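You operate a simulated robot arm through the tools that you are given. There is no shell and no other tool.

You are at the controls of a simulated robot arm. One attempt, no reset.

JOB
Tighten the seeping brass bolt on the steel block, then flush the green tester.
Fine: use the chrome spanner of the bolt's size and put it back on the mat; main switch on, RESET, FLUSH; the screen reads CLEAN.

It is judged by the outcome, as a careful person would: the job done as asked, and still so three seconds after it is handed in. It fails if anything else is knocked over, pushed out of place, dropped, spilled or broken.

ROBOT AND FRAMES
A 7-joint arm with a two-finger parallel gripper, fixed in place. Base frame: the origin is at the foot of the arm, x ahead of it, y to its left, z up; the work surface is at about z = 900. Readings come in mm, degrees, newtons and seconds.
With the tool pointing down near the work surface it reaches from about 240 to 680 mm from the base axis. Its first joint turns from -66.0 to 66.0 degrees. Payload 2.4 kg.
The TCP is the grasp point between the finger pads, 30 mm short of the fingertips. In the tool frame z runs along the fingers and y along their closing line. Largest opening 94 mm; finger width 28, thickness 10; the body of the gripper, 50 by 96 mm, starts 55 mm behind the TCP.
Orientation is told as [roll, pitch, yaw] about the base's x, y, z axes, in that order, counted from this pose: with the fingers straight down and closing along the base's y, the tool's x points along the base's -x, its y along +y and its z along -z.

CONTROLS
- The arm moves only by the tool nudge_tool. Its argument "plan" is a list of rows, each an object of numbers (a shift or turn left out is 0, a gripper value left out holds the last): "ax", "ay", "az": the turn, a rotation vector about the base's x, y, z in degrees; "dx", "dy", "dz": the shift along the base's x, y, z in cm; "claw": the gripper command, from -1 (shut) to 1 (fully open), values between in proportion. In form: [{"ax": .., "ay": .., "az": .., "dx": .., "dy": .., "dz": .., "claw": ..}, ...]. A call has 1 to 20 rows; each row is the pose to reach, as a shift and turn from the pose commanded when the call began. Rows are played at 5 a second. More than 50 mm and 8.6 degrees between two rows, or a gripper value outside its range, and nothing of the call is played. A pose out of reach is approached as far as the arm can. The call stops where the force on the tool passes 40 N (or 10 N more than at its start, if that is more) or the arm is blocked; 0.2 s more then pass. The fingers move at their own pace (about 153 mm/s each) and stop on an object; they squeeze with about 42 N. The grip force told is the motor's: it shows also when the fingers shut on nothing. Time passes only in rows, and 0.2 s behind the last, so rows that repeat a pose let the fingers close. It gives the time, the measured TCP pose, the force on the tool (base axes), the opening and the grip force at its end, in the units of the frame above (readings bear some noise), with the torque about the TCP (base axes, N m) and any sound that the robot's microphone picked up, and new pictures: "views" is both (left out), scene, wrist or none.
- Cameras (640 x 400 px; columns grow to the right, rows downward): "scene" is fixed at [51.1, 484.8, 1445.8]; the picture's right is [-0.61, -0.79, 0.00], its down [-0.44, 0.34, -0.83] and it looks along [0.66, -0.51, -0.55] (base axes); focal length 266 px, centre (320, 200). "wrist" rides on the gripper at [76, 14, -103] in the tool frame; the picture's right is [-0.18, 0.98, 0.00], its down [-0.75, -0.14, -0.64] and it looks along [-0.63, -0.12, 0.77] (tool axes); focal length 243 px, centre (320, 200). There is no depth. A picture from a camera that has moved, and an enlarged one, comes with that camera's place and axes in the base frame and with its lens.
- zoom(camera, box): a new picture of the part [left, top, right, bottom] of that camera's present view, enlarged. No time passes.
- close_job(): hands the job in; it is judged then, once.

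Nothing tells you positions but the pictures and the camera data. Unless the task says otherwise, let go and move clear before handing in.

The tools are called after "Emit:" as a command line: name --argument value ..., lists and objects as JSON in quotes. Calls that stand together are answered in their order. nudge_tool: Moves the arm, as the interface text tells. Its arguments: {"type":"object","properties":{"plan":{"type":"array"},"views":{"type":"string","enum":["both","scene","wrist","none"]}},"required":["plan"]} The other tools are called the same way: zoom (camera, box) takes an enlarged picture of a part of a camera's view; close_job () hands the job in.

At the start:

```text
clock: 0.0
tcp_pos: [274.8, 198.1, 1295.9]
tool_rot: [0.1, 0.0, 0.0]
force: [-1.0, 0.3, 1.1]
torque: [0.04, -0.02, 0.03]
grip_width: 94.1
finger_force: 0.0
```

scene: 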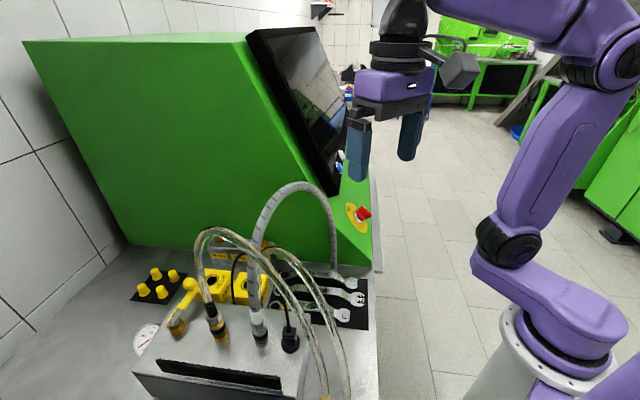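
wrist: 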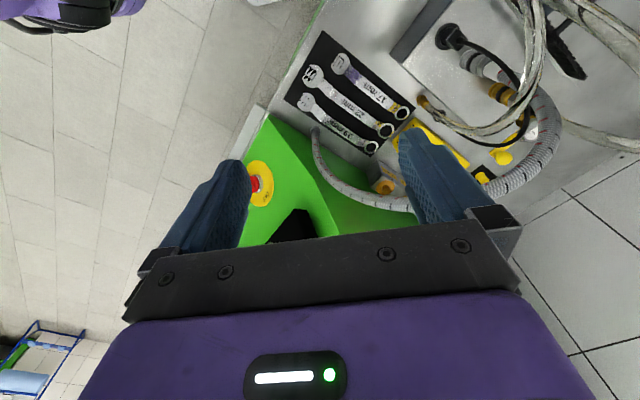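

I see a green tester with a sloped screen, an emergency-stop-like red switch, a mat with three chrome spanners, and a steel block with hoses and bolts. I'll zoom in first to identify details.

Emit:
zoom --camera "scene" --box '[120, 220, 380, 400]'

Emit:
zoom --camera "wrist" --box '[260, 10, 440, 160]'

Emit:
zoom --camera "wrist" --box '[400, 0, 640, 200]'

Emit:
zoom --camera "scene" --box '[240, 20, 400, 280]'

```text
2.22 times, centred on (250, 310) of scene
camera zoom: at [51.1, 484.8, 1445.8], right [-0.61, -0.79, 0.0], down [-0.44, 0.34, -0.83], along [0.66, -0.51, -0.55], focal length 592 px, centre (476, -44)
```

zoom: 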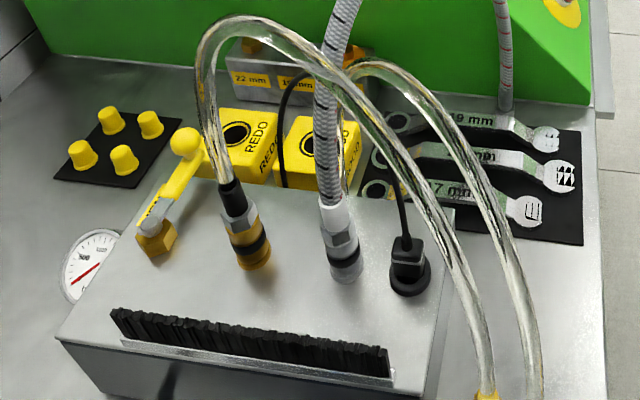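

```text
2.67 times, centred on (350, 85) of wrist
camera zoom: at [198.4, 211.4, 1399.3], right [0.18, 0.98, 0.0], down [0.75, -0.14, 0.64], along [0.63, -0.12, -0.77], focal length 647 px, centre (240, 507)
```

zoom: 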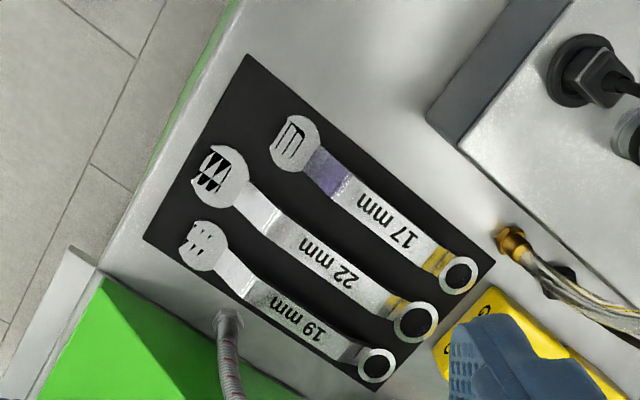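

```text
2.00 times, centred on (520, 100) of wrist
camera zoom: at [198.4, 211.4, 1399.3], right [0.18, 0.98, 0.0], down [0.75, -0.14, 0.64], along [0.63, -0.12, -0.77], focal length 485 px, centre (-80, 400)
```

zoom: 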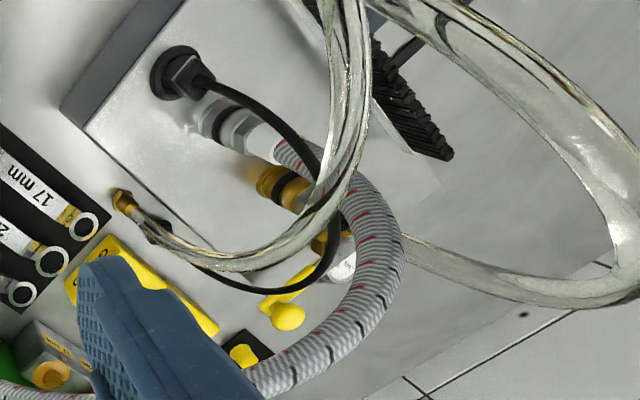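

```text
1.54 times, centred on (320, 150) of scene
camera zoom: at [51.1, 484.8, 1445.8], right [-0.61, -0.79, 0.0], down [-0.44, 0.34, -0.83], along [0.66, -0.51, -0.55], focal length 410 px, centre (320, 277)
```

zoom: 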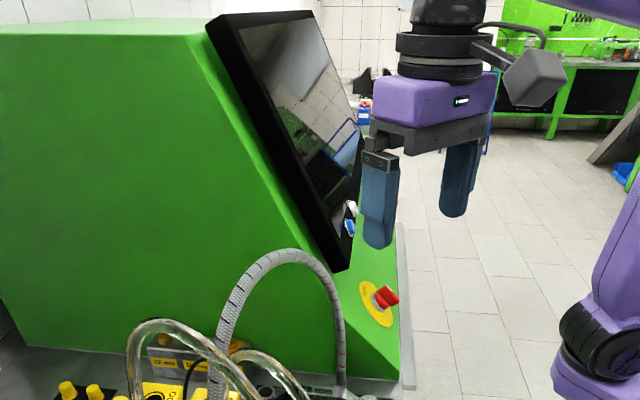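

The mat with the three spanners looks to be near (345, 240), with a small steel block near (580, 320) and the tester further ahead. I'll move the wrist camera high up, clear of everything, to get better views, starting with the tester front.

Emit:
nudge_tool --plan '[{"dy": -4}, {"dy": -8}, {"dy": -12}, {"dy": -16}, {"dy": -20}]' --views "both"

```text
clock: 1.2
tcp_pos: [272.7, -2.5, 1294.2]
tool_rot: [-0.1, 0.0, 0.0]
force: [-0.1, -0.5, 0.4]
torque: [0.02, -0.04, 0.01]
grip_width: 93.9
finger_force: 0.1
camera wrist: at [197.7, 10.1, 1396.3], right [0.18, 0.98, 0.0], down [0.75, -0.14, 0.64], along [0.63, -0.12, -0.77], focal length 243 px, centre (320, 200)
```

scene: 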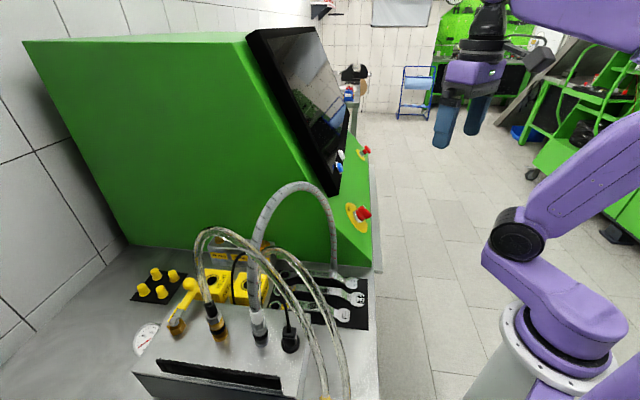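
wrist: 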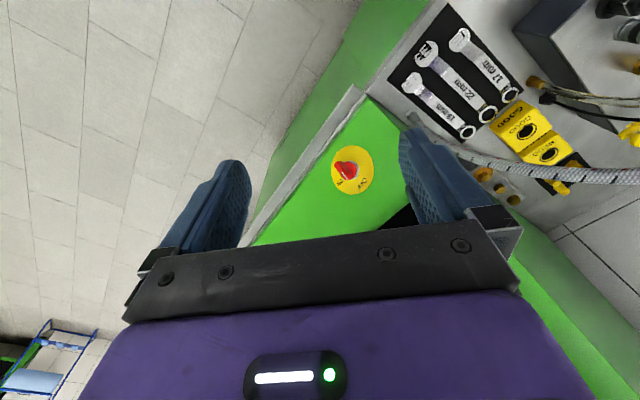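

The tester front is set diagonally, with one red rotary switch on a yellow plate near, and another red thing farther away. Zooming in on those.

Emit:
zoom --camera "scene" --box '[310, 120, 400, 250]'

Emit:
zoom --camera "wrist" --box '[300, 120, 420, 220]'

Emit:
zoom --camera "wrist" --box '[440, 60, 640, 220]'

```text
3.08 times, centred on (355, 185) of scene
camera zoom: at [51.1, 484.8, 1445.8], right [-0.61, -0.79, 0.0], down [-0.44, 0.34, -0.83], along [0.66, -0.51, -0.55], focal length 819 px, centre (212, 246)
```

zoom: 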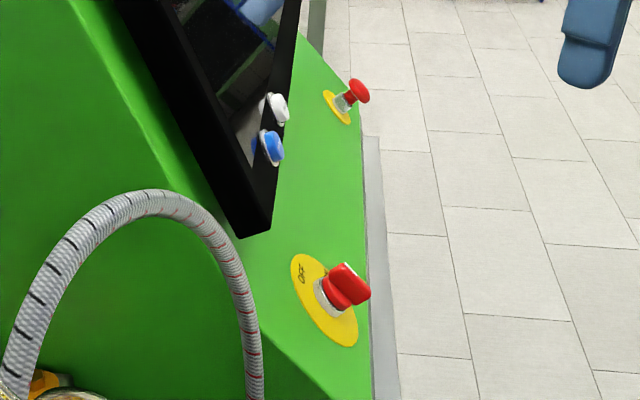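

```text
4.00 times, centred on (360, 170) of wrist
camera zoom: at [197.7, 10.1, 1396.3], right [0.18, 0.98, 0.0], down [0.75, -0.14, 0.64], along [0.63, -0.12, -0.77], focal length 970 px, centre (160, 320)
```

zoom: 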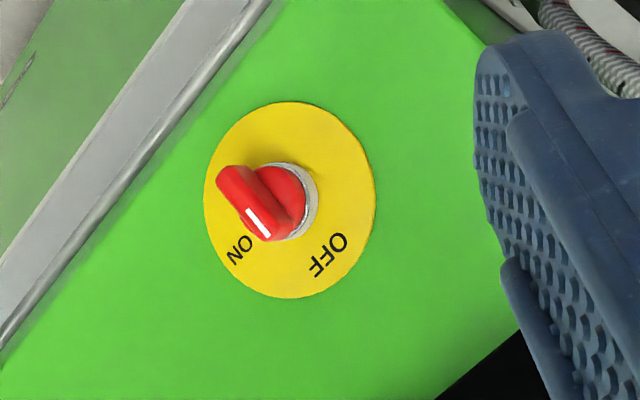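

```text
2.50 times, centred on (540, 140) of wrist
camera zoom: at [197.7, 10.1, 1396.3], right [0.18, 0.98, 0.0], down [0.75, -0.14, 0.64], along [0.63, -0.12, -0.77], focal length 606 px, centre (-230, 350)
```

zoom: 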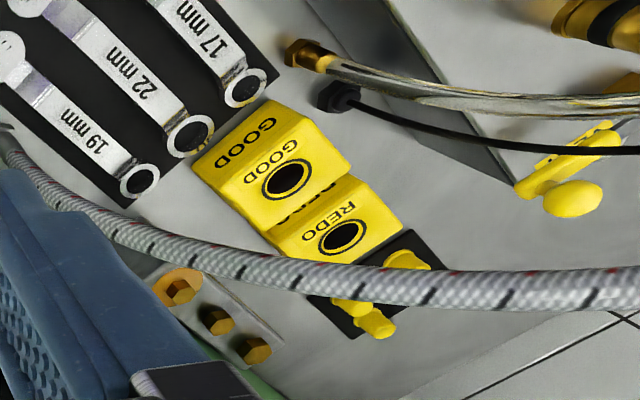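

The main switch reads OFF now (pointer toward OFF, ON is clockwise), the second red thing is a mushroom button (leave alone), and three brass bolts with size labels sit on the small steel block. Next I move back over to view the block from above.

Emit:
nudge_tool --plan '[{"dy": 4}, {"dy": 8}, {"dy": 12}, {"dy": 16}, {"dy": 20}, {"dy": 24}, {"dy": 28}, {"dy": 32}, {"dy": 36}, {"dy": 36}]' --views "both"

```text
clock: 3.4
tcp_pos: [277.5, 359.5, 1297.2]
tool_rot: [-0.1, 0.0, -0.1]
force: [0.1, 0.4, 0.1]
torque: [0.03, 0.01, 0.02]
grip_width: 93.8
finger_force: 0.1
camera wrist: at [201.8, 371.7, 1400.6], right [0.18, 0.98, 0.0], down [0.75, -0.14, 0.64], along [0.63, -0.12, -0.77], focal length 243 px, centre (320, 200)
```

scene: 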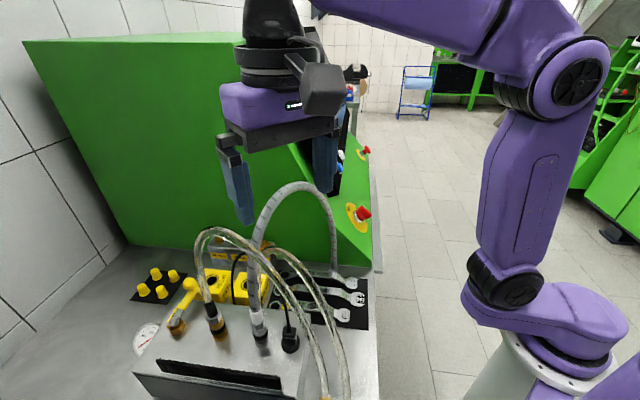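
wrist: 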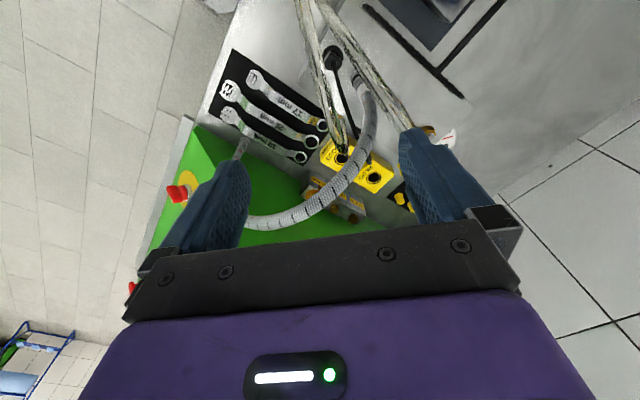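

Emit:
zoom --camera "wrist" --box '[280, 120, 420, 230]'

Emit:
zoom --camera "wrist" --box '[190, 30, 410, 180]'

Emit:
zoom --camera "scene" --box '[190, 220, 300, 310]'

```text
3.64 times, centred on (350, 175) of wrist
camera zoom: at [201.8, 371.7, 1400.6], right [0.18, 0.98, 0.0], down [0.75, -0.14, 0.64], along [0.63, -0.12, -0.77], focal length 882 px, centre (211, 291)
```

zoom: 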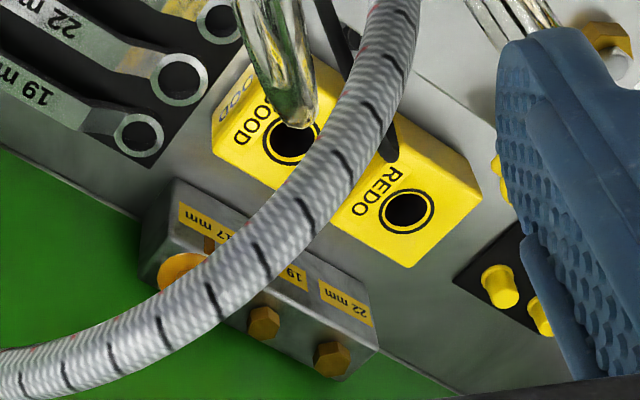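

```text
2.67 times, centred on (300, 105) of wrist
camera zoom: at [201.8, 371.7, 1400.6], right [0.18, 0.98, 0.0], down [0.75, -0.14, 0.64], along [0.63, -0.12, -0.77], focal length 647 px, centre (373, 453)
```

zoom: 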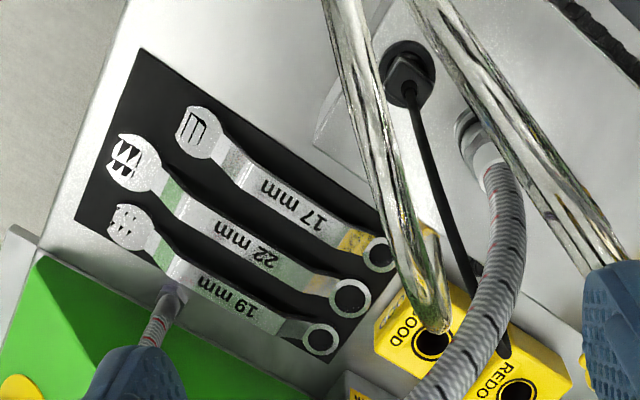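

```text
4.44 times, centred on (245, 265) of scene
camera zoom: at [51.1, 484.9, 1445.8], right [-0.61, -0.79, 0.0], down [-0.44, 0.34, -0.83], along [0.66, -0.51, -0.55], focal length 1183 px, centre (653, -89)
```

zoom: 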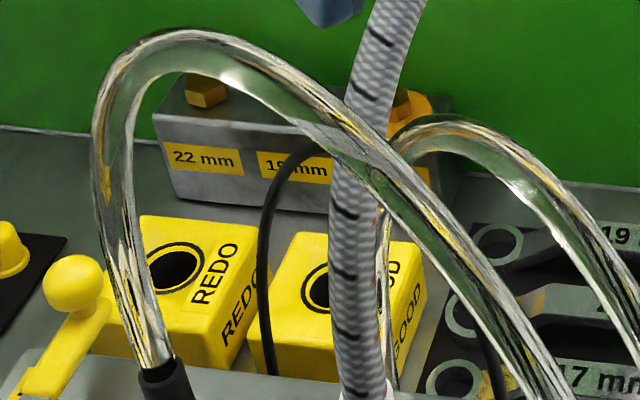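

The seeping bolt is the one by the "17 mm" label, at about (546, 295, 973), and the 17 mm spanner runs from its open end at (298, 228) to its ring at (408, 339). A grey hose arches over this area up to z≈1260. I'll move high over the bolt side and check how the arm hangs relative to the hose.

Emit:
nudge_tool --plan '[{"dz": 3}, {"dz": 6}, {"dx": 4, "dy": -1, "dz": 8}, {"dx": 8, "dy": -3, "dz": 8}, {"dx": 12, "dy": -5, "dz": 8}, {"dx": 16, "dy": -6.5, "dz": 8}, {"dx": 16, "dy": -6.5, "dz": 8}]' --views "both"

```text
clock: 5.0
tcp_pos: [377.8, 250.5, 1338.9]
tool_rot: [0.1, 0.0, 0.0]
force: [-0.4, -0.1, 0.4]
torque: [0.01, -0.02, -0.01]
grip_width: 94.1
finger_force: 0.2
out of reach, approached as far as the arm can: row 2, 3, 4, 5, 6, 7
camera wrist: at [301.9, 264.1, 1441.5], right [0.18, 0.98, 0.0], down [0.75, -0.14, 0.64], along [0.63, -0.12, -0.77], focal length 243 px, centre (320, 200)
```

scene: 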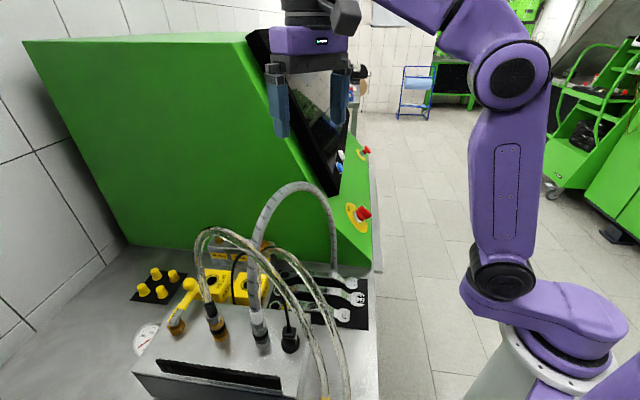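
wrist: 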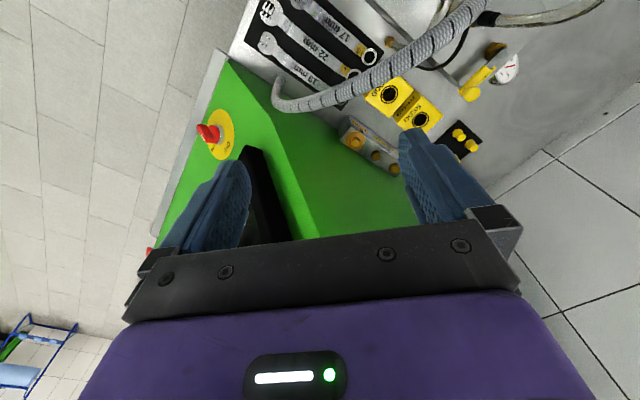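

The arm reaches only about 450 mm out at this height, but this view shows the block, hose and mat well. I'm zooming in to check the bolt, spanner and hose details.

Emit:
zoom --camera "wrist" --box '[230, 0, 390, 110]'

Emit:
zoom --camera "wrist" --box '[320, 60, 460, 190]'

Emit:
zoom --camera "wrist" --box '[360, 0, 600, 150]'

Emit:
zoom --camera "wrist" --box '[140, 90, 300, 270]'

```text
3.64 times, centred on (310, 55) of wrist
camera zoom: at [301.9, 264.1, 1441.5], right [0.18, 0.98, 0.0], down [0.75, -0.14, 0.64], along [0.63, -0.12, -0.77], focal length 882 px, centre (356, 727)
```

zoom: 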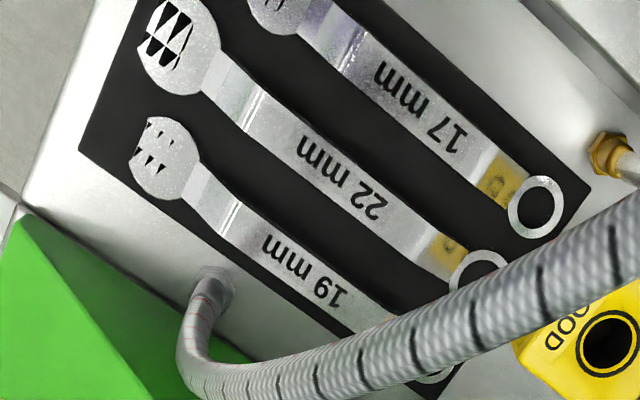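

```text
3.08 times, centred on (390, 125) of wrist
camera zoom: at [301.9, 264.1, 1441.5], right [0.18, 0.98, 0.0], down [0.75, -0.14, 0.64], along [0.63, -0.12, -0.77], focal length 746 px, centre (105, 431)
```

zoom: 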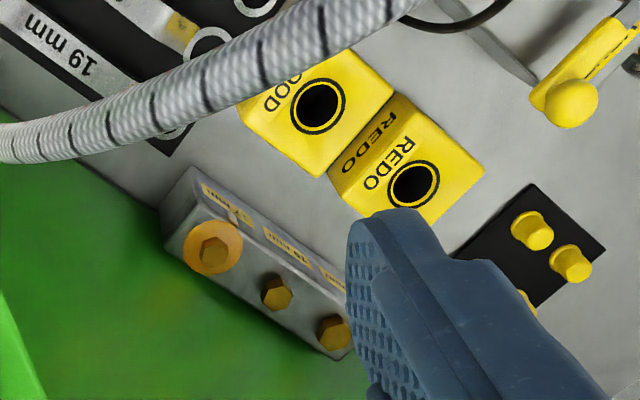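

```text
2.67 times, centred on (480, 75) of wrist
camera zoom: at [301.9, 264.1, 1441.5], right [0.18, 0.98, 0.0], down [0.75, -0.14, 0.64], along [0.63, -0.12, -0.77], focal length 647 px, centre (-107, 533)
```

zoom: 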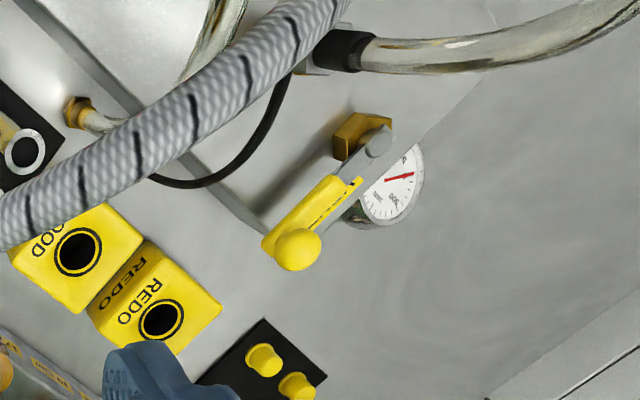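

```text
2.22 times, centred on (220, 180) of wrist
camera zoom: at [301.9, 264.1, 1441.5], right [0.18, 0.98, 0.0], down [0.75, -0.14, 0.64], along [0.63, -0.12, -0.77], focal length 539 px, centre (542, 244)
```

zoom: 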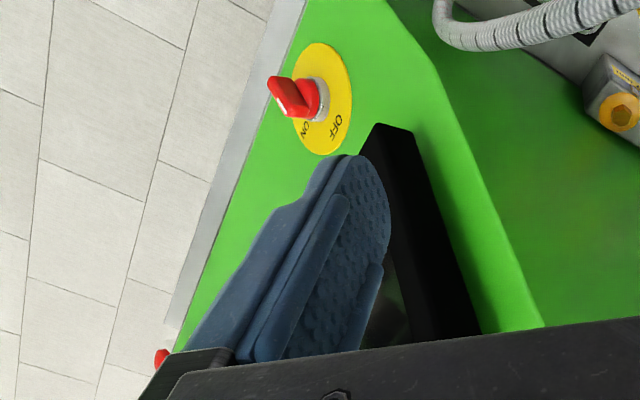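

The bolt beside the "17 mm" label clearly has the wet ring around it. I want to know how high the spanner shafts sit and how the hoses run, so I'm zooming in closer from the scene camera.

Emit:
zoom --camera "scene" --box '[260, 255, 380, 330]'

Emit:
zoom --camera "scene" --box '[180, 170, 360, 290]'

Emit:
zoom --camera "scene" --box '[200, 280, 400, 400]'

```text
5.33 times, centred on (320, 292) of scene
camera zoom: at [51.1, 484.8, 1445.8], right [-0.61, -0.79, 0.0], down [-0.44, 0.34, -0.83], along [0.66, -0.51, -0.55], focal length 1420 px, centre (320, -293)
```

zoom: 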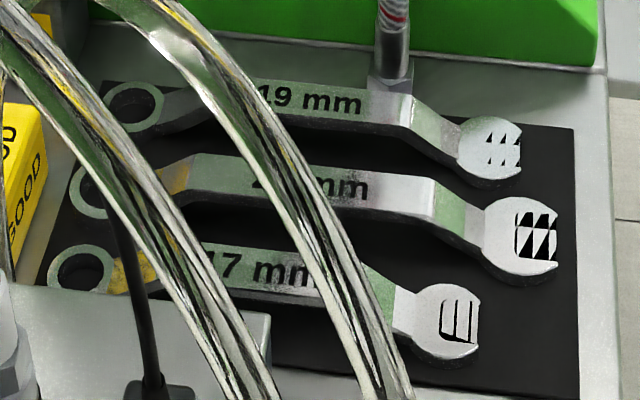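

```text
3.33 times, centred on (270, 230) of scene
camera zoom: at [51.1, 484.8, 1445.8], right [-0.61, -0.79, 0.0], down [-0.44, 0.34, -0.83], along [0.66, -0.51, -0.55], focal length 887 px, centre (487, 100)
```

zoom: 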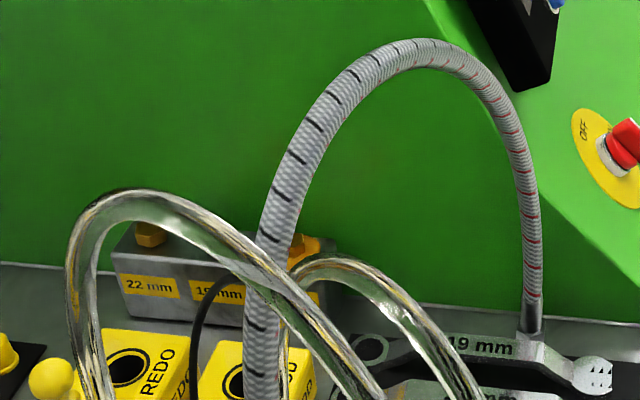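

```text
3.20 times, centred on (300, 340) of scene
camera zoom: at [51.1, 484.8, 1445.8], right [-0.61, -0.79, 0.0], down [-0.44, 0.34, -0.83], along [0.66, -0.51, -0.55], focal length 852 px, centre (384, -248)
```

zoom: 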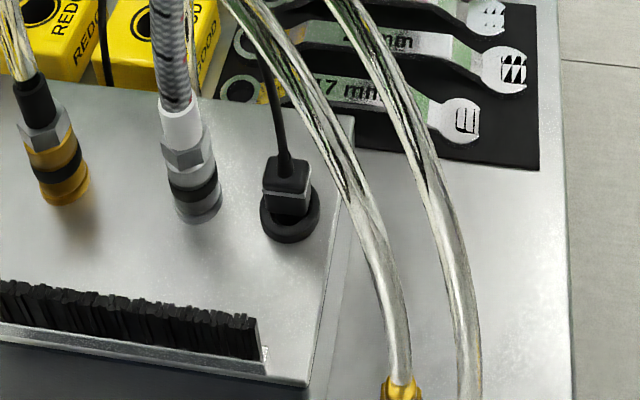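

My working picture: the grey hose arches over the mat, reaching z≈1250 at (347, 316), and its right leg stands at (413, 162). A second clear hose runs at y≈360 and reaches z≈1190. The hand should therefore go under the grey arch, leaning back toward the base with the camera on top. I'll first retreat to open space and check that this flipped wrist orientation can be reached.

Emit:
nudge_tool --plan '[{"dx": -4, "dy": -3}, {"dx": -8, "dy": -6}, {"dx": -12, "dy": -9}, {"dx": -15, "dy": -13}, {"dx": -17, "dy": -17}]' --views "none"

```text
clock: 6.4
tcp_pos: [232.9, 60.8, 1332.6]
tool_rot: [-0.1, 0.0, -16.3]
force: [-0.3, 0.0, 0.8]
torque: [0.02, 0.01, 0.01]
grip_width: 93.8
finger_force: 0.1
stopped in row 5: the arm was blocked; the commanded pose is now the measured one
```

The arm hit its inner limit there, with no collision. I'll step outward to a comfortable spot and begin testing the yaw.

Emit:
nudge_tool --plan '[{"dx": 3, "dy": 1, "dz": -2}, {"dx": 6, "dy": 2, "dz": -4}, {"dx": 8, "dy": 2, "dz": -6}, {"dx": 8, "dy": 2, "dz": -6, "az": -8}, {"dx": 8, "dy": 2, "dz": -6, "az": -16}, {"dx": 8, "dy": 2, "dz": -6, "az": -24}, {"dx": 8, "dy": 2, "dz": -6, "az": -32}, {"dx": 8, "dy": 2, "dz": -6, "az": -40}, {"dx": 8, "dy": 2, "dz": -6, "az": -48}, {"dx": 8, "dy": 2, "dz": -6, "az": -56}, {"dx": 8, "dy": 2, "dz": -6, "az": -64}, {"dx": 8, "dy": 2, "dz": -6, "az": -72}]' --views "scene"

```text
clock: 9.0
tcp_pos: [314.1, 79.6, 1274.0]
tool_rot: [0.1, 0.0, -88.4]
force: [-0.5, -0.9, 0.0]
torque: [0.03, -0.01, 0.02]
grip_width: 94.0
finger_force: 0.1
```

scene: 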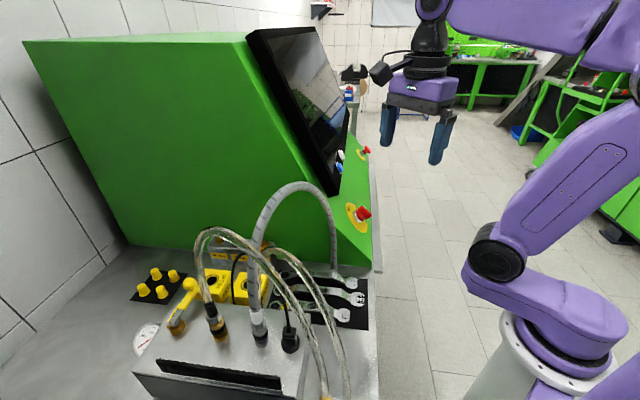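

Yaw −88° works without trouble. I'll keep turning to see whether the fully flipped orientation is available.

Emit:
nudge_tool --plan '[{"az": -8}, {"az": -16}, {"az": -24}, {"az": -32}, {"az": -40}, {"az": -46.6}, {"dx": -1, "dy": 4, "az": -46.6}, {"dx": -3, "dy": 8, "az": -46.6}, {"dx": -5, "dy": 12, "az": -46.6}]' --views "both"

```text
clock: 11.0
tcp_pos: [263.2, 202.9, 1274.9]
tool_rot: [0.0, 0.1, -135.0]
force: [0.2, 0.0, -0.5]
torque: [-0.03, 0.02, 0.0]
grip_width: 94.0
finger_force: 0.1
camera wrist: at [327.1, 245.2, 1377.3], right [0.56, -0.83, 0.0], down [-0.63, -0.43, 0.64], along [-0.53, -0.36, -0.77], focal length 243 px, centre (320, 200)
```

scene: 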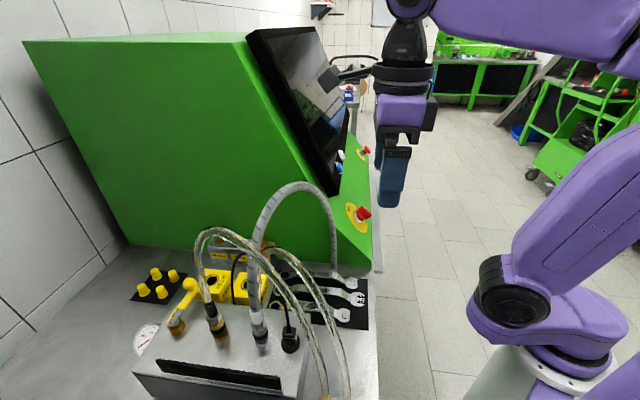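
wrist: 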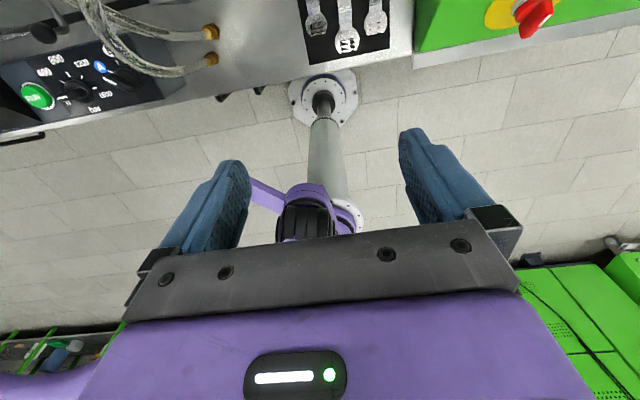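

The flipped orientation is reachable, and I can also see the hose ends at (198, 364) and (161, 352), well to the left. Next I narrow the gripper, lean the hand back 30°, and come down on the base side of the grey hose arch toward the 17 mm spanner.

Emit:
nudge_tool --plan '[{"dx": 1, "dy": 1, "dz": -3, "ax": 3.5, "ay": -3.5, "claw": -0.1}, {"dx": 2, "dy": 2, "dz": -6, "ax": 7, "ay": -7}, {"dx": 3, "dy": 2.5, "dz": -9, "ax": 10.6, "ay": -10.6}, {"dx": 4, "dy": 3, "dz": -12, "ax": 14.1, "ay": -14.1}, {"dx": 5, "dy": 4, "dz": -15, "ax": 17.7, "ay": -17.7}, {"dx": 5, "dy": 4.2, "dz": -17.5, "ax": 21.2, "ay": -21.2}]' --views "both"

```text
clock: 12.4
tcp_pos: [313.5, 241.9, 1099.5]
tool_rot: [0.3, 30.0, -134.9]
force: [0.1, -0.1, -0.7]
torque: [0.0, 0.0, 0.03]
grip_width: 42.3
finger_force: 0.0
camera wrist: at [334.3, 240.9, 1226.2], right [0.58, -0.81, -0.09], down [-0.79, -0.59, 0.18], along [-0.2, -0.03, -0.98], focal length 243 px, centre (320, 200)
```

scene: 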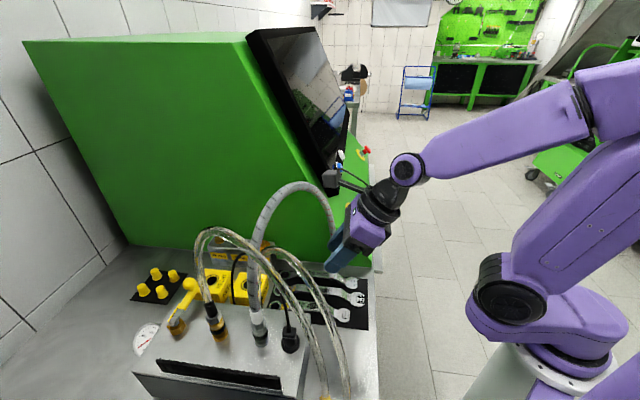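
wrist: 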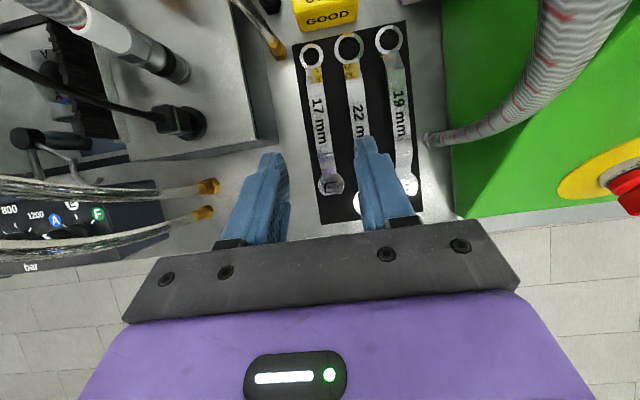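

The spanners are now seen from straight above. I'll zoom in to locate the 17 mm one exactly.

Emit:
zoom --camera "wrist" --box '[270, 20, 440, 230]'

Emit:
zoom --camera "wrist" --box '[150, 0, 330, 120]'

Emit:
zoom --camera "scene" --box '[250, 140, 450, 340]'

```text
1.90 times, centred on (355, 125) of wrist
camera zoom: at [334.3, 240.9, 1226.2], right [0.58, -0.81, -0.09], down [-0.79, -0.59, 0.18], along [-0.2, -0.03, -0.98], focal length 462 px, centre (253, 343)
```

zoom: 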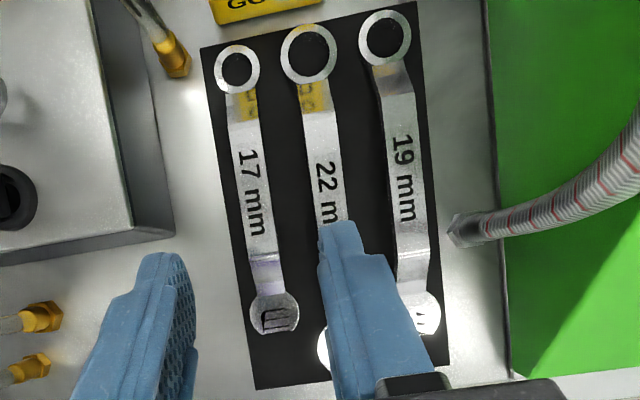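

```text
3.33 times, centred on (240, 60) of wrist
camera zoom: at [334.3, 240.9, 1226.2], right [0.58, -0.81, -0.09], down [-0.79, -0.59, 0.18], along [-0.2, -0.03, -0.98], focal length 809 px, centre (587, 667)
```

zoom: 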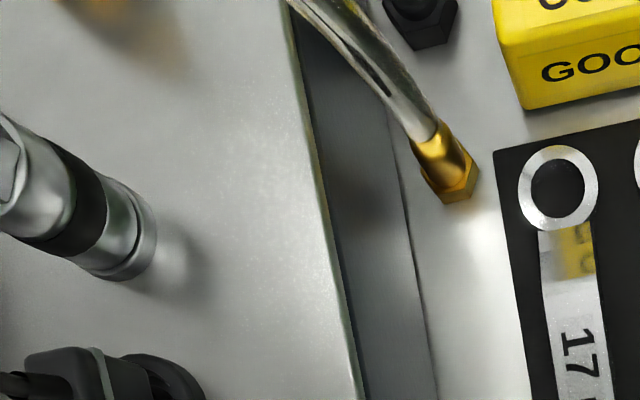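

```text
2.00 times, centred on (350, 240) of scene
camera zoom: at [51.1, 484.8, 1445.8], right [-0.61, -0.79, 0.0], down [-0.44, 0.34, -0.83], along [0.66, -0.51, -0.55], focal length 532 px, centre (260, 120)
```

zoom: 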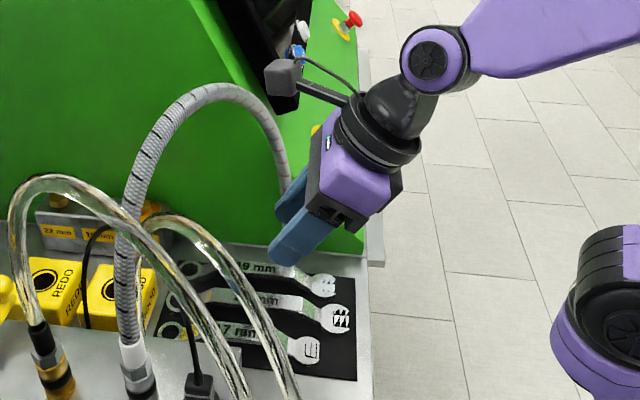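

The 17 mm ring centre is about 137 mm ahead of the TCP and 6 mm to its left. I'll slide forward under the arch and down to a pre-grasp height, leaning to 60° on the way.

Emit:
nudge_tool --plan '[{"dx": 0.6, "dy": 0.8, "dz": -2.6, "ax": 3.5, "ay": -3.5, "claw": -0.1}, {"dx": 1.3, "dy": 1.7, "dz": -5.2, "ax": 7.1, "ay": -7.1}, {"dx": 2.0, "dy": 2.6, "dz": -7.8, "ax": 10.6, "ay": -10.6}, {"dx": 2.7, "dy": 3.5, "dz": -10.4, "ax": 14.1, "ay": -14.1}, {"dx": 3.44, "dy": 4.34, "dz": -13, "ax": 17.7, "ay": -17.7}, {"dx": 3.44, "dy": 4.34, "dz": -13, "ax": 21.2, "ay": -21.2}]' --views "both"

```text
clock: 13.8
tcp_pos: [379.0, 293.6, 962.5]
tool_rot: [0.1, 60.0, -134.9]
force: [0.0, 0.2, -0.9]
torque: [0.05, -0.02, -0.01]
grip_width: 42.3
finger_force: 0.1
out of reach, approached as far as the arm can: row 2, 3, 4, 5, 6
camera wrist: at [352.8, 246.4, 1080.0], right [0.63, -0.76, -0.16], down [-0.76, -0.56, -0.33], along [0.16, 0.33, -0.93], focal length 243 px, centre (320, 200)
```

scene: 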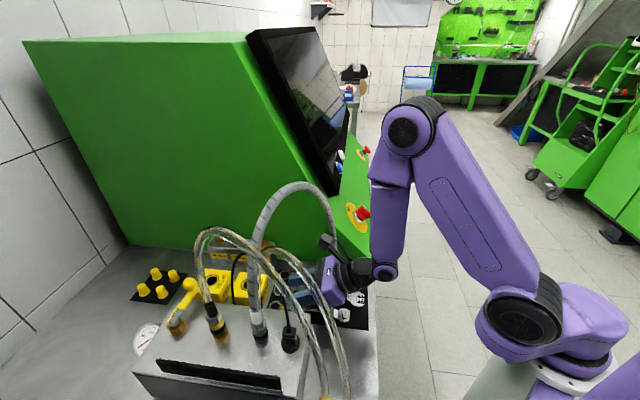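
wrist: 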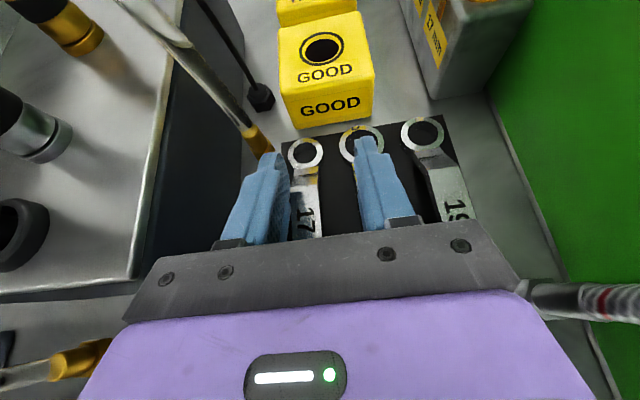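

The arm can't fold in any further, so the TCP settled at about 55 mm behind the ring and 16 mm too far right. I'll sidestep left at this height to straddle the 17 mm spanner.

Emit:
nudge_tool --plan '[{"dx": -0.45, "dy": 0.65}, {"dx": -0.9, "dy": 1.35}, {"dx": -0.9, "dy": 1.35}]' --views "wrist"

```text
clock: 14.6
tcp_pos: [374.6, 309.6, 960.9]
tool_rot: [0.0, 60.1, -135.0]
force: [-0.1, -0.2, -0.2]
torque: [-0.02, 0.0, 0.03]
grip_width: 42.2
finger_force: 0.0
out of reach, approached as far as the arm can: row 1, 2, 3
camera wrist: at [347.6, 261.5, 1078.0], right [0.63, -0.76, -0.16], down [-0.76, -0.56, -0.33], along [0.16, 0.33, -0.93], focal length 243 px, centre (320, 200)
```

wrist: 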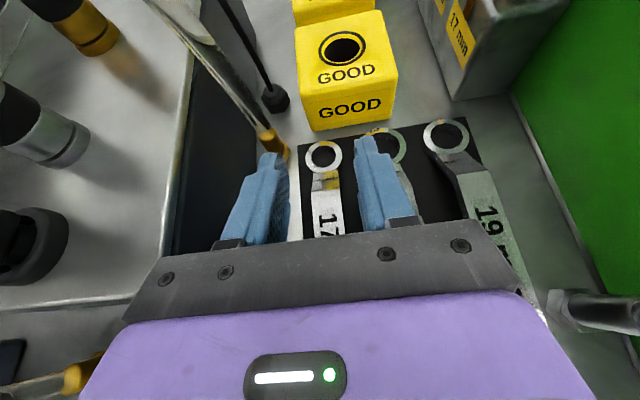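

The alignment is now within about 1 mm sideways, and the TCP is 48 mm from the ring. For a better lever I'll ease the lean to about 55° and slide back roughly 10 mm.

Emit:
nudge_tool --plan '[{"dx": -0.4, "dy": -0.3, "ax": -1.8, "ay": 1.8}, {"dx": -0.8, "dy": -0.65, "ax": -3.54, "ay": 3.54}, {"dx": -0.8, "dy": -0.65, "ax": -3.54, "ay": 3.54}]' --views "wrist"

```text
clock: 15.4
tcp_pos: [369.2, 303.2, 958.8]
tool_rot: [-0.1, 54.9, -135.1]
force: [-0.2, 0.2, -0.4]
torque: [-0.01, 0.01, 0.02]
grip_width: 42.4
finger_force: 0.0
out of reach, approached as far as the arm can: row 2, 3
camera wrist: at [351.7, 263.2, 1080.1], right [0.62, -0.77, -0.15], down [-0.78, -0.58, -0.25], along [0.1, 0.27, -0.96], focal length 243 px, centre (320, 200)
```

wrist: 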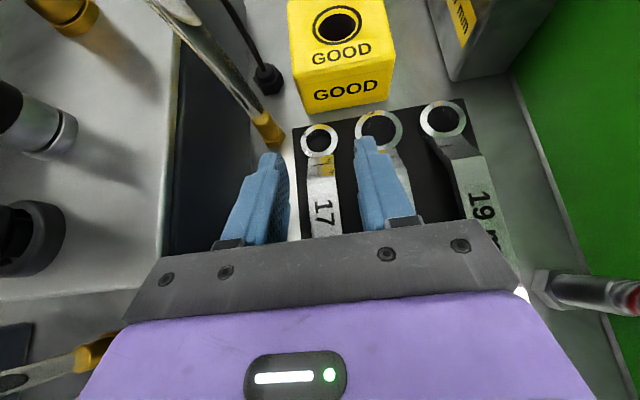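

I'm at lean 55°, 55 mm behind the ring, with the spanner centred between the fingers. I'll go down about 23 mm so the pads sit beside the shaft.

Emit:
nudge_tool --plan '[{"dz": -0.8, "dy": 0.05, "dx": -0.05}, {"dz": -1.6, "dy": 0.05, "dx": -0.05}, {"dz": -2.3, "dy": 0.05, "dx": -0.05}, {"dz": -2.3, "dy": 0.05, "dx": -0.05}]' --views "both"

```text
clock: 16.1
tcp_pos: [369.6, 303.4, 942.9]
tool_rot: [0.5, 55.8, -134.6]
force: [-3.8, -1.6, 9.9]
torque: [-0.34, -0.16, -0.11]
grip_width: 41.6
finger_force: 0.0
stopped in row 3: the force on the tool passed its limit at 57 N (the readings are from after the stop); the commanded pose is now the measured one
camera wrist: at [350.9, 263.4, 1064.3], right [0.62, -0.77, -0.15], down [-0.77, -0.58, -0.26], along [0.12, 0.28, -0.95], focal length 243 px, centre (320, 200)
```

scene: 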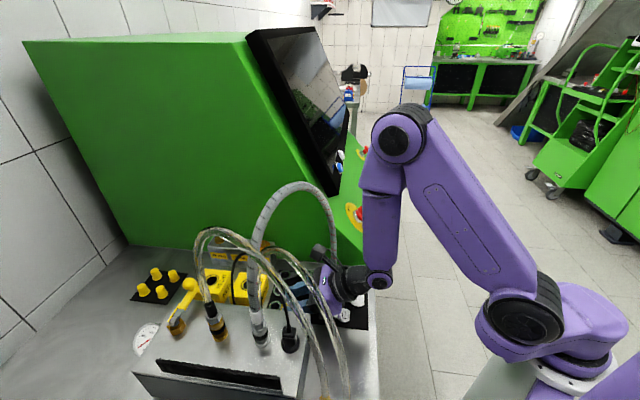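
wrist: 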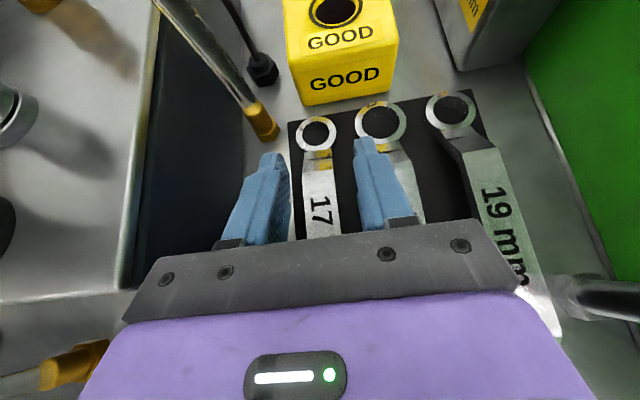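

The right finger came down on the neighbouring 22 mm shaft, so 42 mm of opening is too wide here. I'll lift a little, narrow the gap to about 30 mm, and check alignment and that nothing shifted.

Emit:
nudge_tool --plan '[{"dz": 0.8}, {"dz": 1.6, "claw": -0.36}, {"dz": 1.6, "claw": -0.36}]' --views "wrist"

Emit:
zoom --camera "wrist" --box '[210, 80, 450, 260]'

Emit:
zoom --camera "scene" --box '[240, 230, 400, 340]'

```text
clock: 16.9
tcp_pos: [370.0, 302.8, 958.6]
tool_rot: [0.4, 55.6, -134.8]
force: [-0.6, 0.2, -0.3]
torque: [-0.01, -0.05, 0.01]
grip_width: 30.3
finger_force: 0.1
camera wrist: at [351.3, 262.6, 1079.0], right [0.62, -0.77, -0.15], down [-0.78, -0.58, -0.26], along [0.11, 0.28, -0.95], focal length 243 px, centre (320, 200)
```

wrist: 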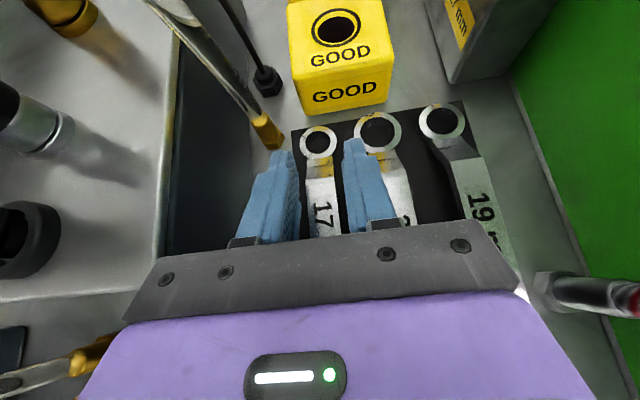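

```text
2.22 times, centred on (330, 170) of wrist
camera zoom: at [351.3, 262.6, 1079.0], right [0.62, -0.77, -0.15], down [-0.78, -0.58, -0.26], along [0.11, 0.28, -0.95], focal length 539 px, centre (298, 267)
```

zoom: 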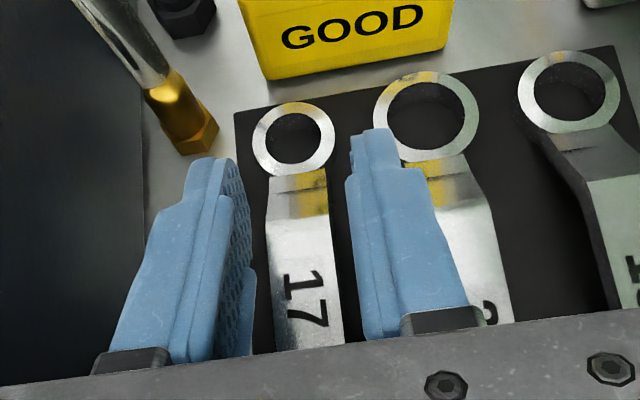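

```text
3.64 times, centred on (320, 285) of scene
camera zoom: at [51.1, 484.8, 1445.8], right [-0.61, -0.79, 0.0], down [-0.44, 0.34, -0.83], along [0.66, -0.51, -0.55], focal length 968 px, centre (320, -109)
```

zoom: 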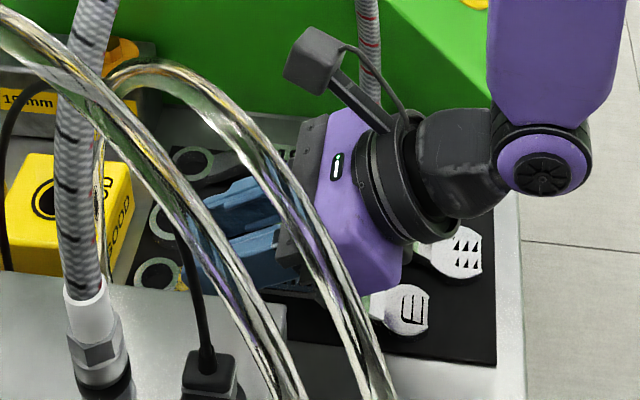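

The neighbours look undisturbed, and the 17 mm shaft sits about 3 mm left of the finger centre. I'll shift over and descend again with the narrower opening.

Emit:
nudge_tool --plan '[{"dx": -0.25, "dy": 0.25}, {"dx": -0.25, "dy": 0.25, "dz": -0.6}, {"dx": -0.25, "dy": 0.25, "dz": -1.2}, {"dx": -0.25, "dy": 0.25, "dz": -1.8}, {"dx": -0.25, "dy": 0.25, "dz": -2.2}]' --views "wrist"

```text
clock: 18.1
tcp_pos: [367.6, 305.0, 936.8]
tool_rot: [0.4, 55.7, -134.7]
force: [0.9, -0.5, -0.3]
torque: [0.03, 0.02, -0.03]
grip_width: 30.1
finger_force: 0.1
camera wrist: at [349.0, 265.1, 1057.1], right [0.62, -0.77, -0.15], down [-0.78, -0.58, -0.26], along [0.12, 0.28, -0.95], focal length 243 px, centre (320, 200)
```

wrist: 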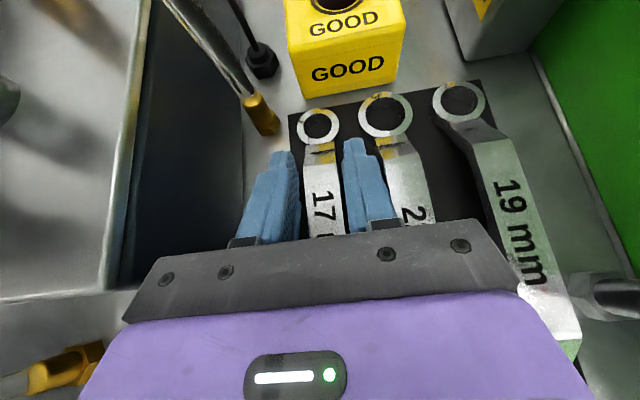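

It went down cleanly with the shaft between the pads. I'll drop 2–3 mm more and close on it.

Emit:
nudge_tool --plan '[{"dz": -0.25}, {"dz": -0.25, "claw": -1}, {"dz": -0.25, "claw": -1}, {"dz": -0.25, "claw": -1}]' --views "both"

Emit:
zoom --camera "wrist" --box '[210, 60, 450, 260]'

```text
clock: 19.1
tcp_pos: [368.2, 304.4, 933.1]
tool_rot: [0.4, 55.7, -134.7]
force: [-1.8, -3.6, 4.1]
torque: [0.06, 0.01, 0.01]
grip_width: 25.1
finger_force: 42.3
camera wrist: at [349.1, 264.6, 1055.1], right [0.62, -0.77, -0.15], down [-0.78, -0.58, -0.26], along [0.12, 0.28, -0.95], focal length 243 px, centre (320, 200)
```

scene: 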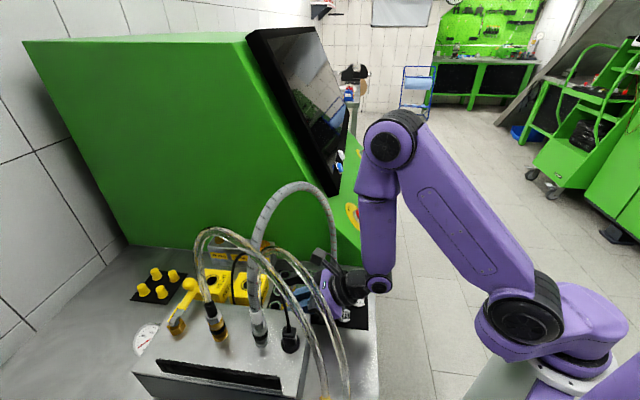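
wrist: 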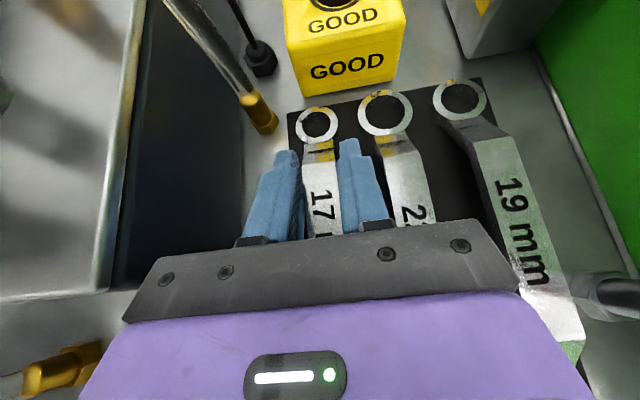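

```text
2.00 times, centred on (330, 160) of wrist
camera zoom: at [349.1, 264.6, 1055.1], right [0.62, -0.77, -0.15], down [-0.78, -0.58, -0.26], along [0.12, 0.28, -0.95], focal length 485 px, centre (300, 280)
```

zoom: 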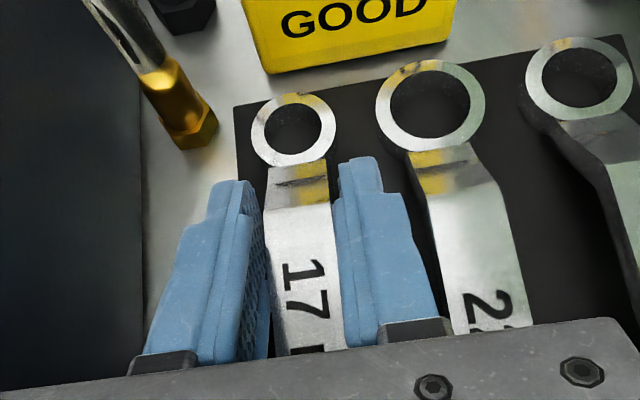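

The fingers stopped at 25 mm with full squeeze, so something is held. I'll lift 15 mm gently and check that the spanner comes along.

Emit:
nudge_tool --plan '[{"dz": 0.3}, {"dz": 0.8}, {"dz": 1.5}, {"dz": 1.5}]' --views "both"

Emit:
zoom --camera "scene" --box '[250, 230, 400, 330]'

```text
clock: 20.1
tcp_pos: [367.1, 308.7, 949.0]
tool_rot: [0.5, 55.6, -134.6]
force: [-3.5, 0.1, 2.7]
torque: [0.26, -0.07, 0.2]
grip_width: 20.8
finger_force: 42.4
camera wrist: at [347.7, 266.9, 1069.9], right [0.62, -0.77, -0.15], down [-0.77, -0.58, -0.26], along [0.11, 0.28, -0.95], focal length 243 px, centre (320, 200)
```

scene: 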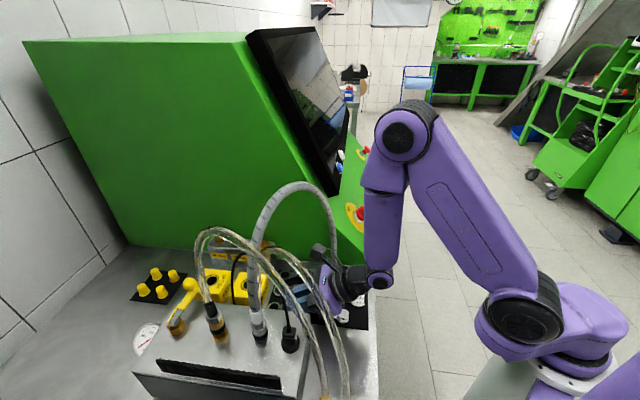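
wrist: 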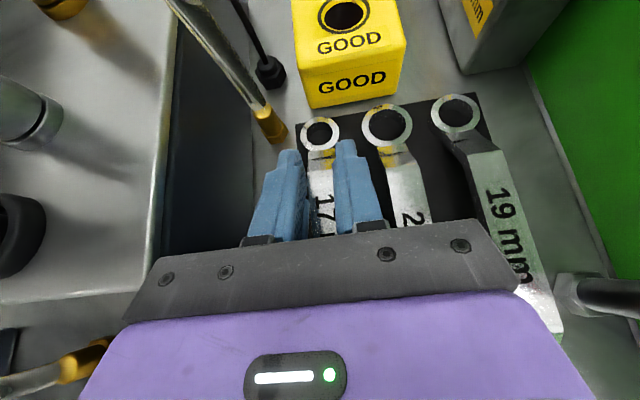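

```text
4.00 times, centred on (325, 280) of scene
camera zoom: at [51.1, 484.8, 1445.8], right [-0.61, -0.79, 0.0], down [-0.44, 0.34, -0.83], along [0.66, -0.51, -0.55], focal length 1065 px, centre (300, -120)
```

zoom: 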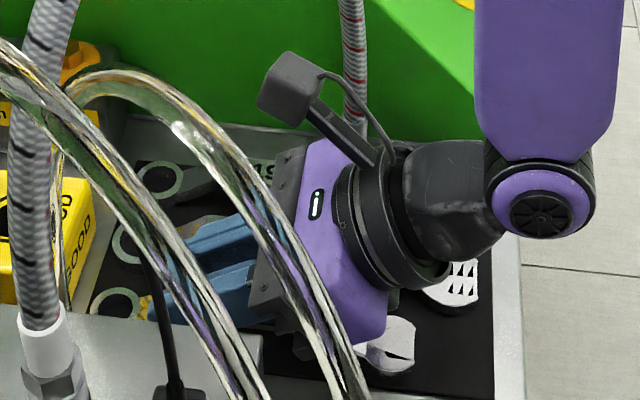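

The opening changed to 21 mm during the lift, so the hold may have shifted. I'm checking closely before going on.

Emit:
zoom --camera "wrist" --box '[230, 90, 430, 250]'

Emit:
zoom --camera "scene" --box '[310, 270, 390, 340]'

```text
2.50 times, centred on (330, 170) of wrist
camera zoom: at [347.7, 266.9, 1069.9], right [0.62, -0.77, -0.15], down [-0.77, -0.58, -0.26], along [0.11, 0.28, -0.95], focal length 606 px, centre (295, 275)
```

zoom: 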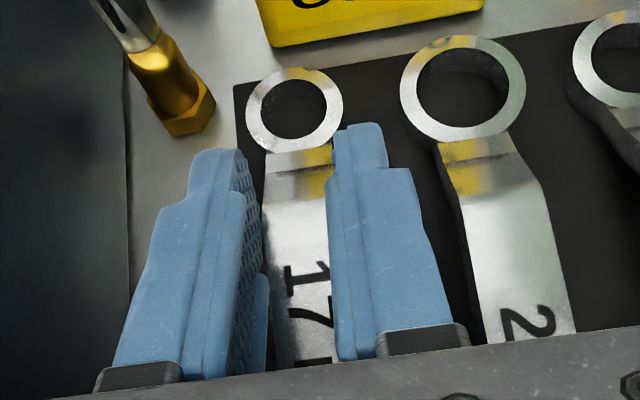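

```text
5.71 times, centred on (350, 305) of scene
camera zoom: at [51.1, 484.8, 1445.8], right [-0.61, -0.79, 0.0], down [-0.44, 0.34, -0.83], along [0.66, -0.51, -0.55], focal length 1521 px, centre (149, -400)
```

zoom: 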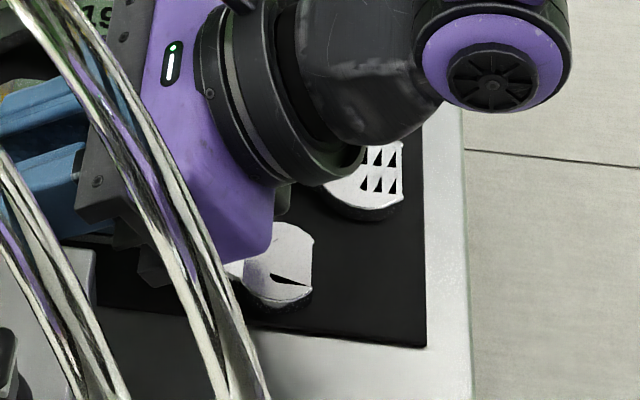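

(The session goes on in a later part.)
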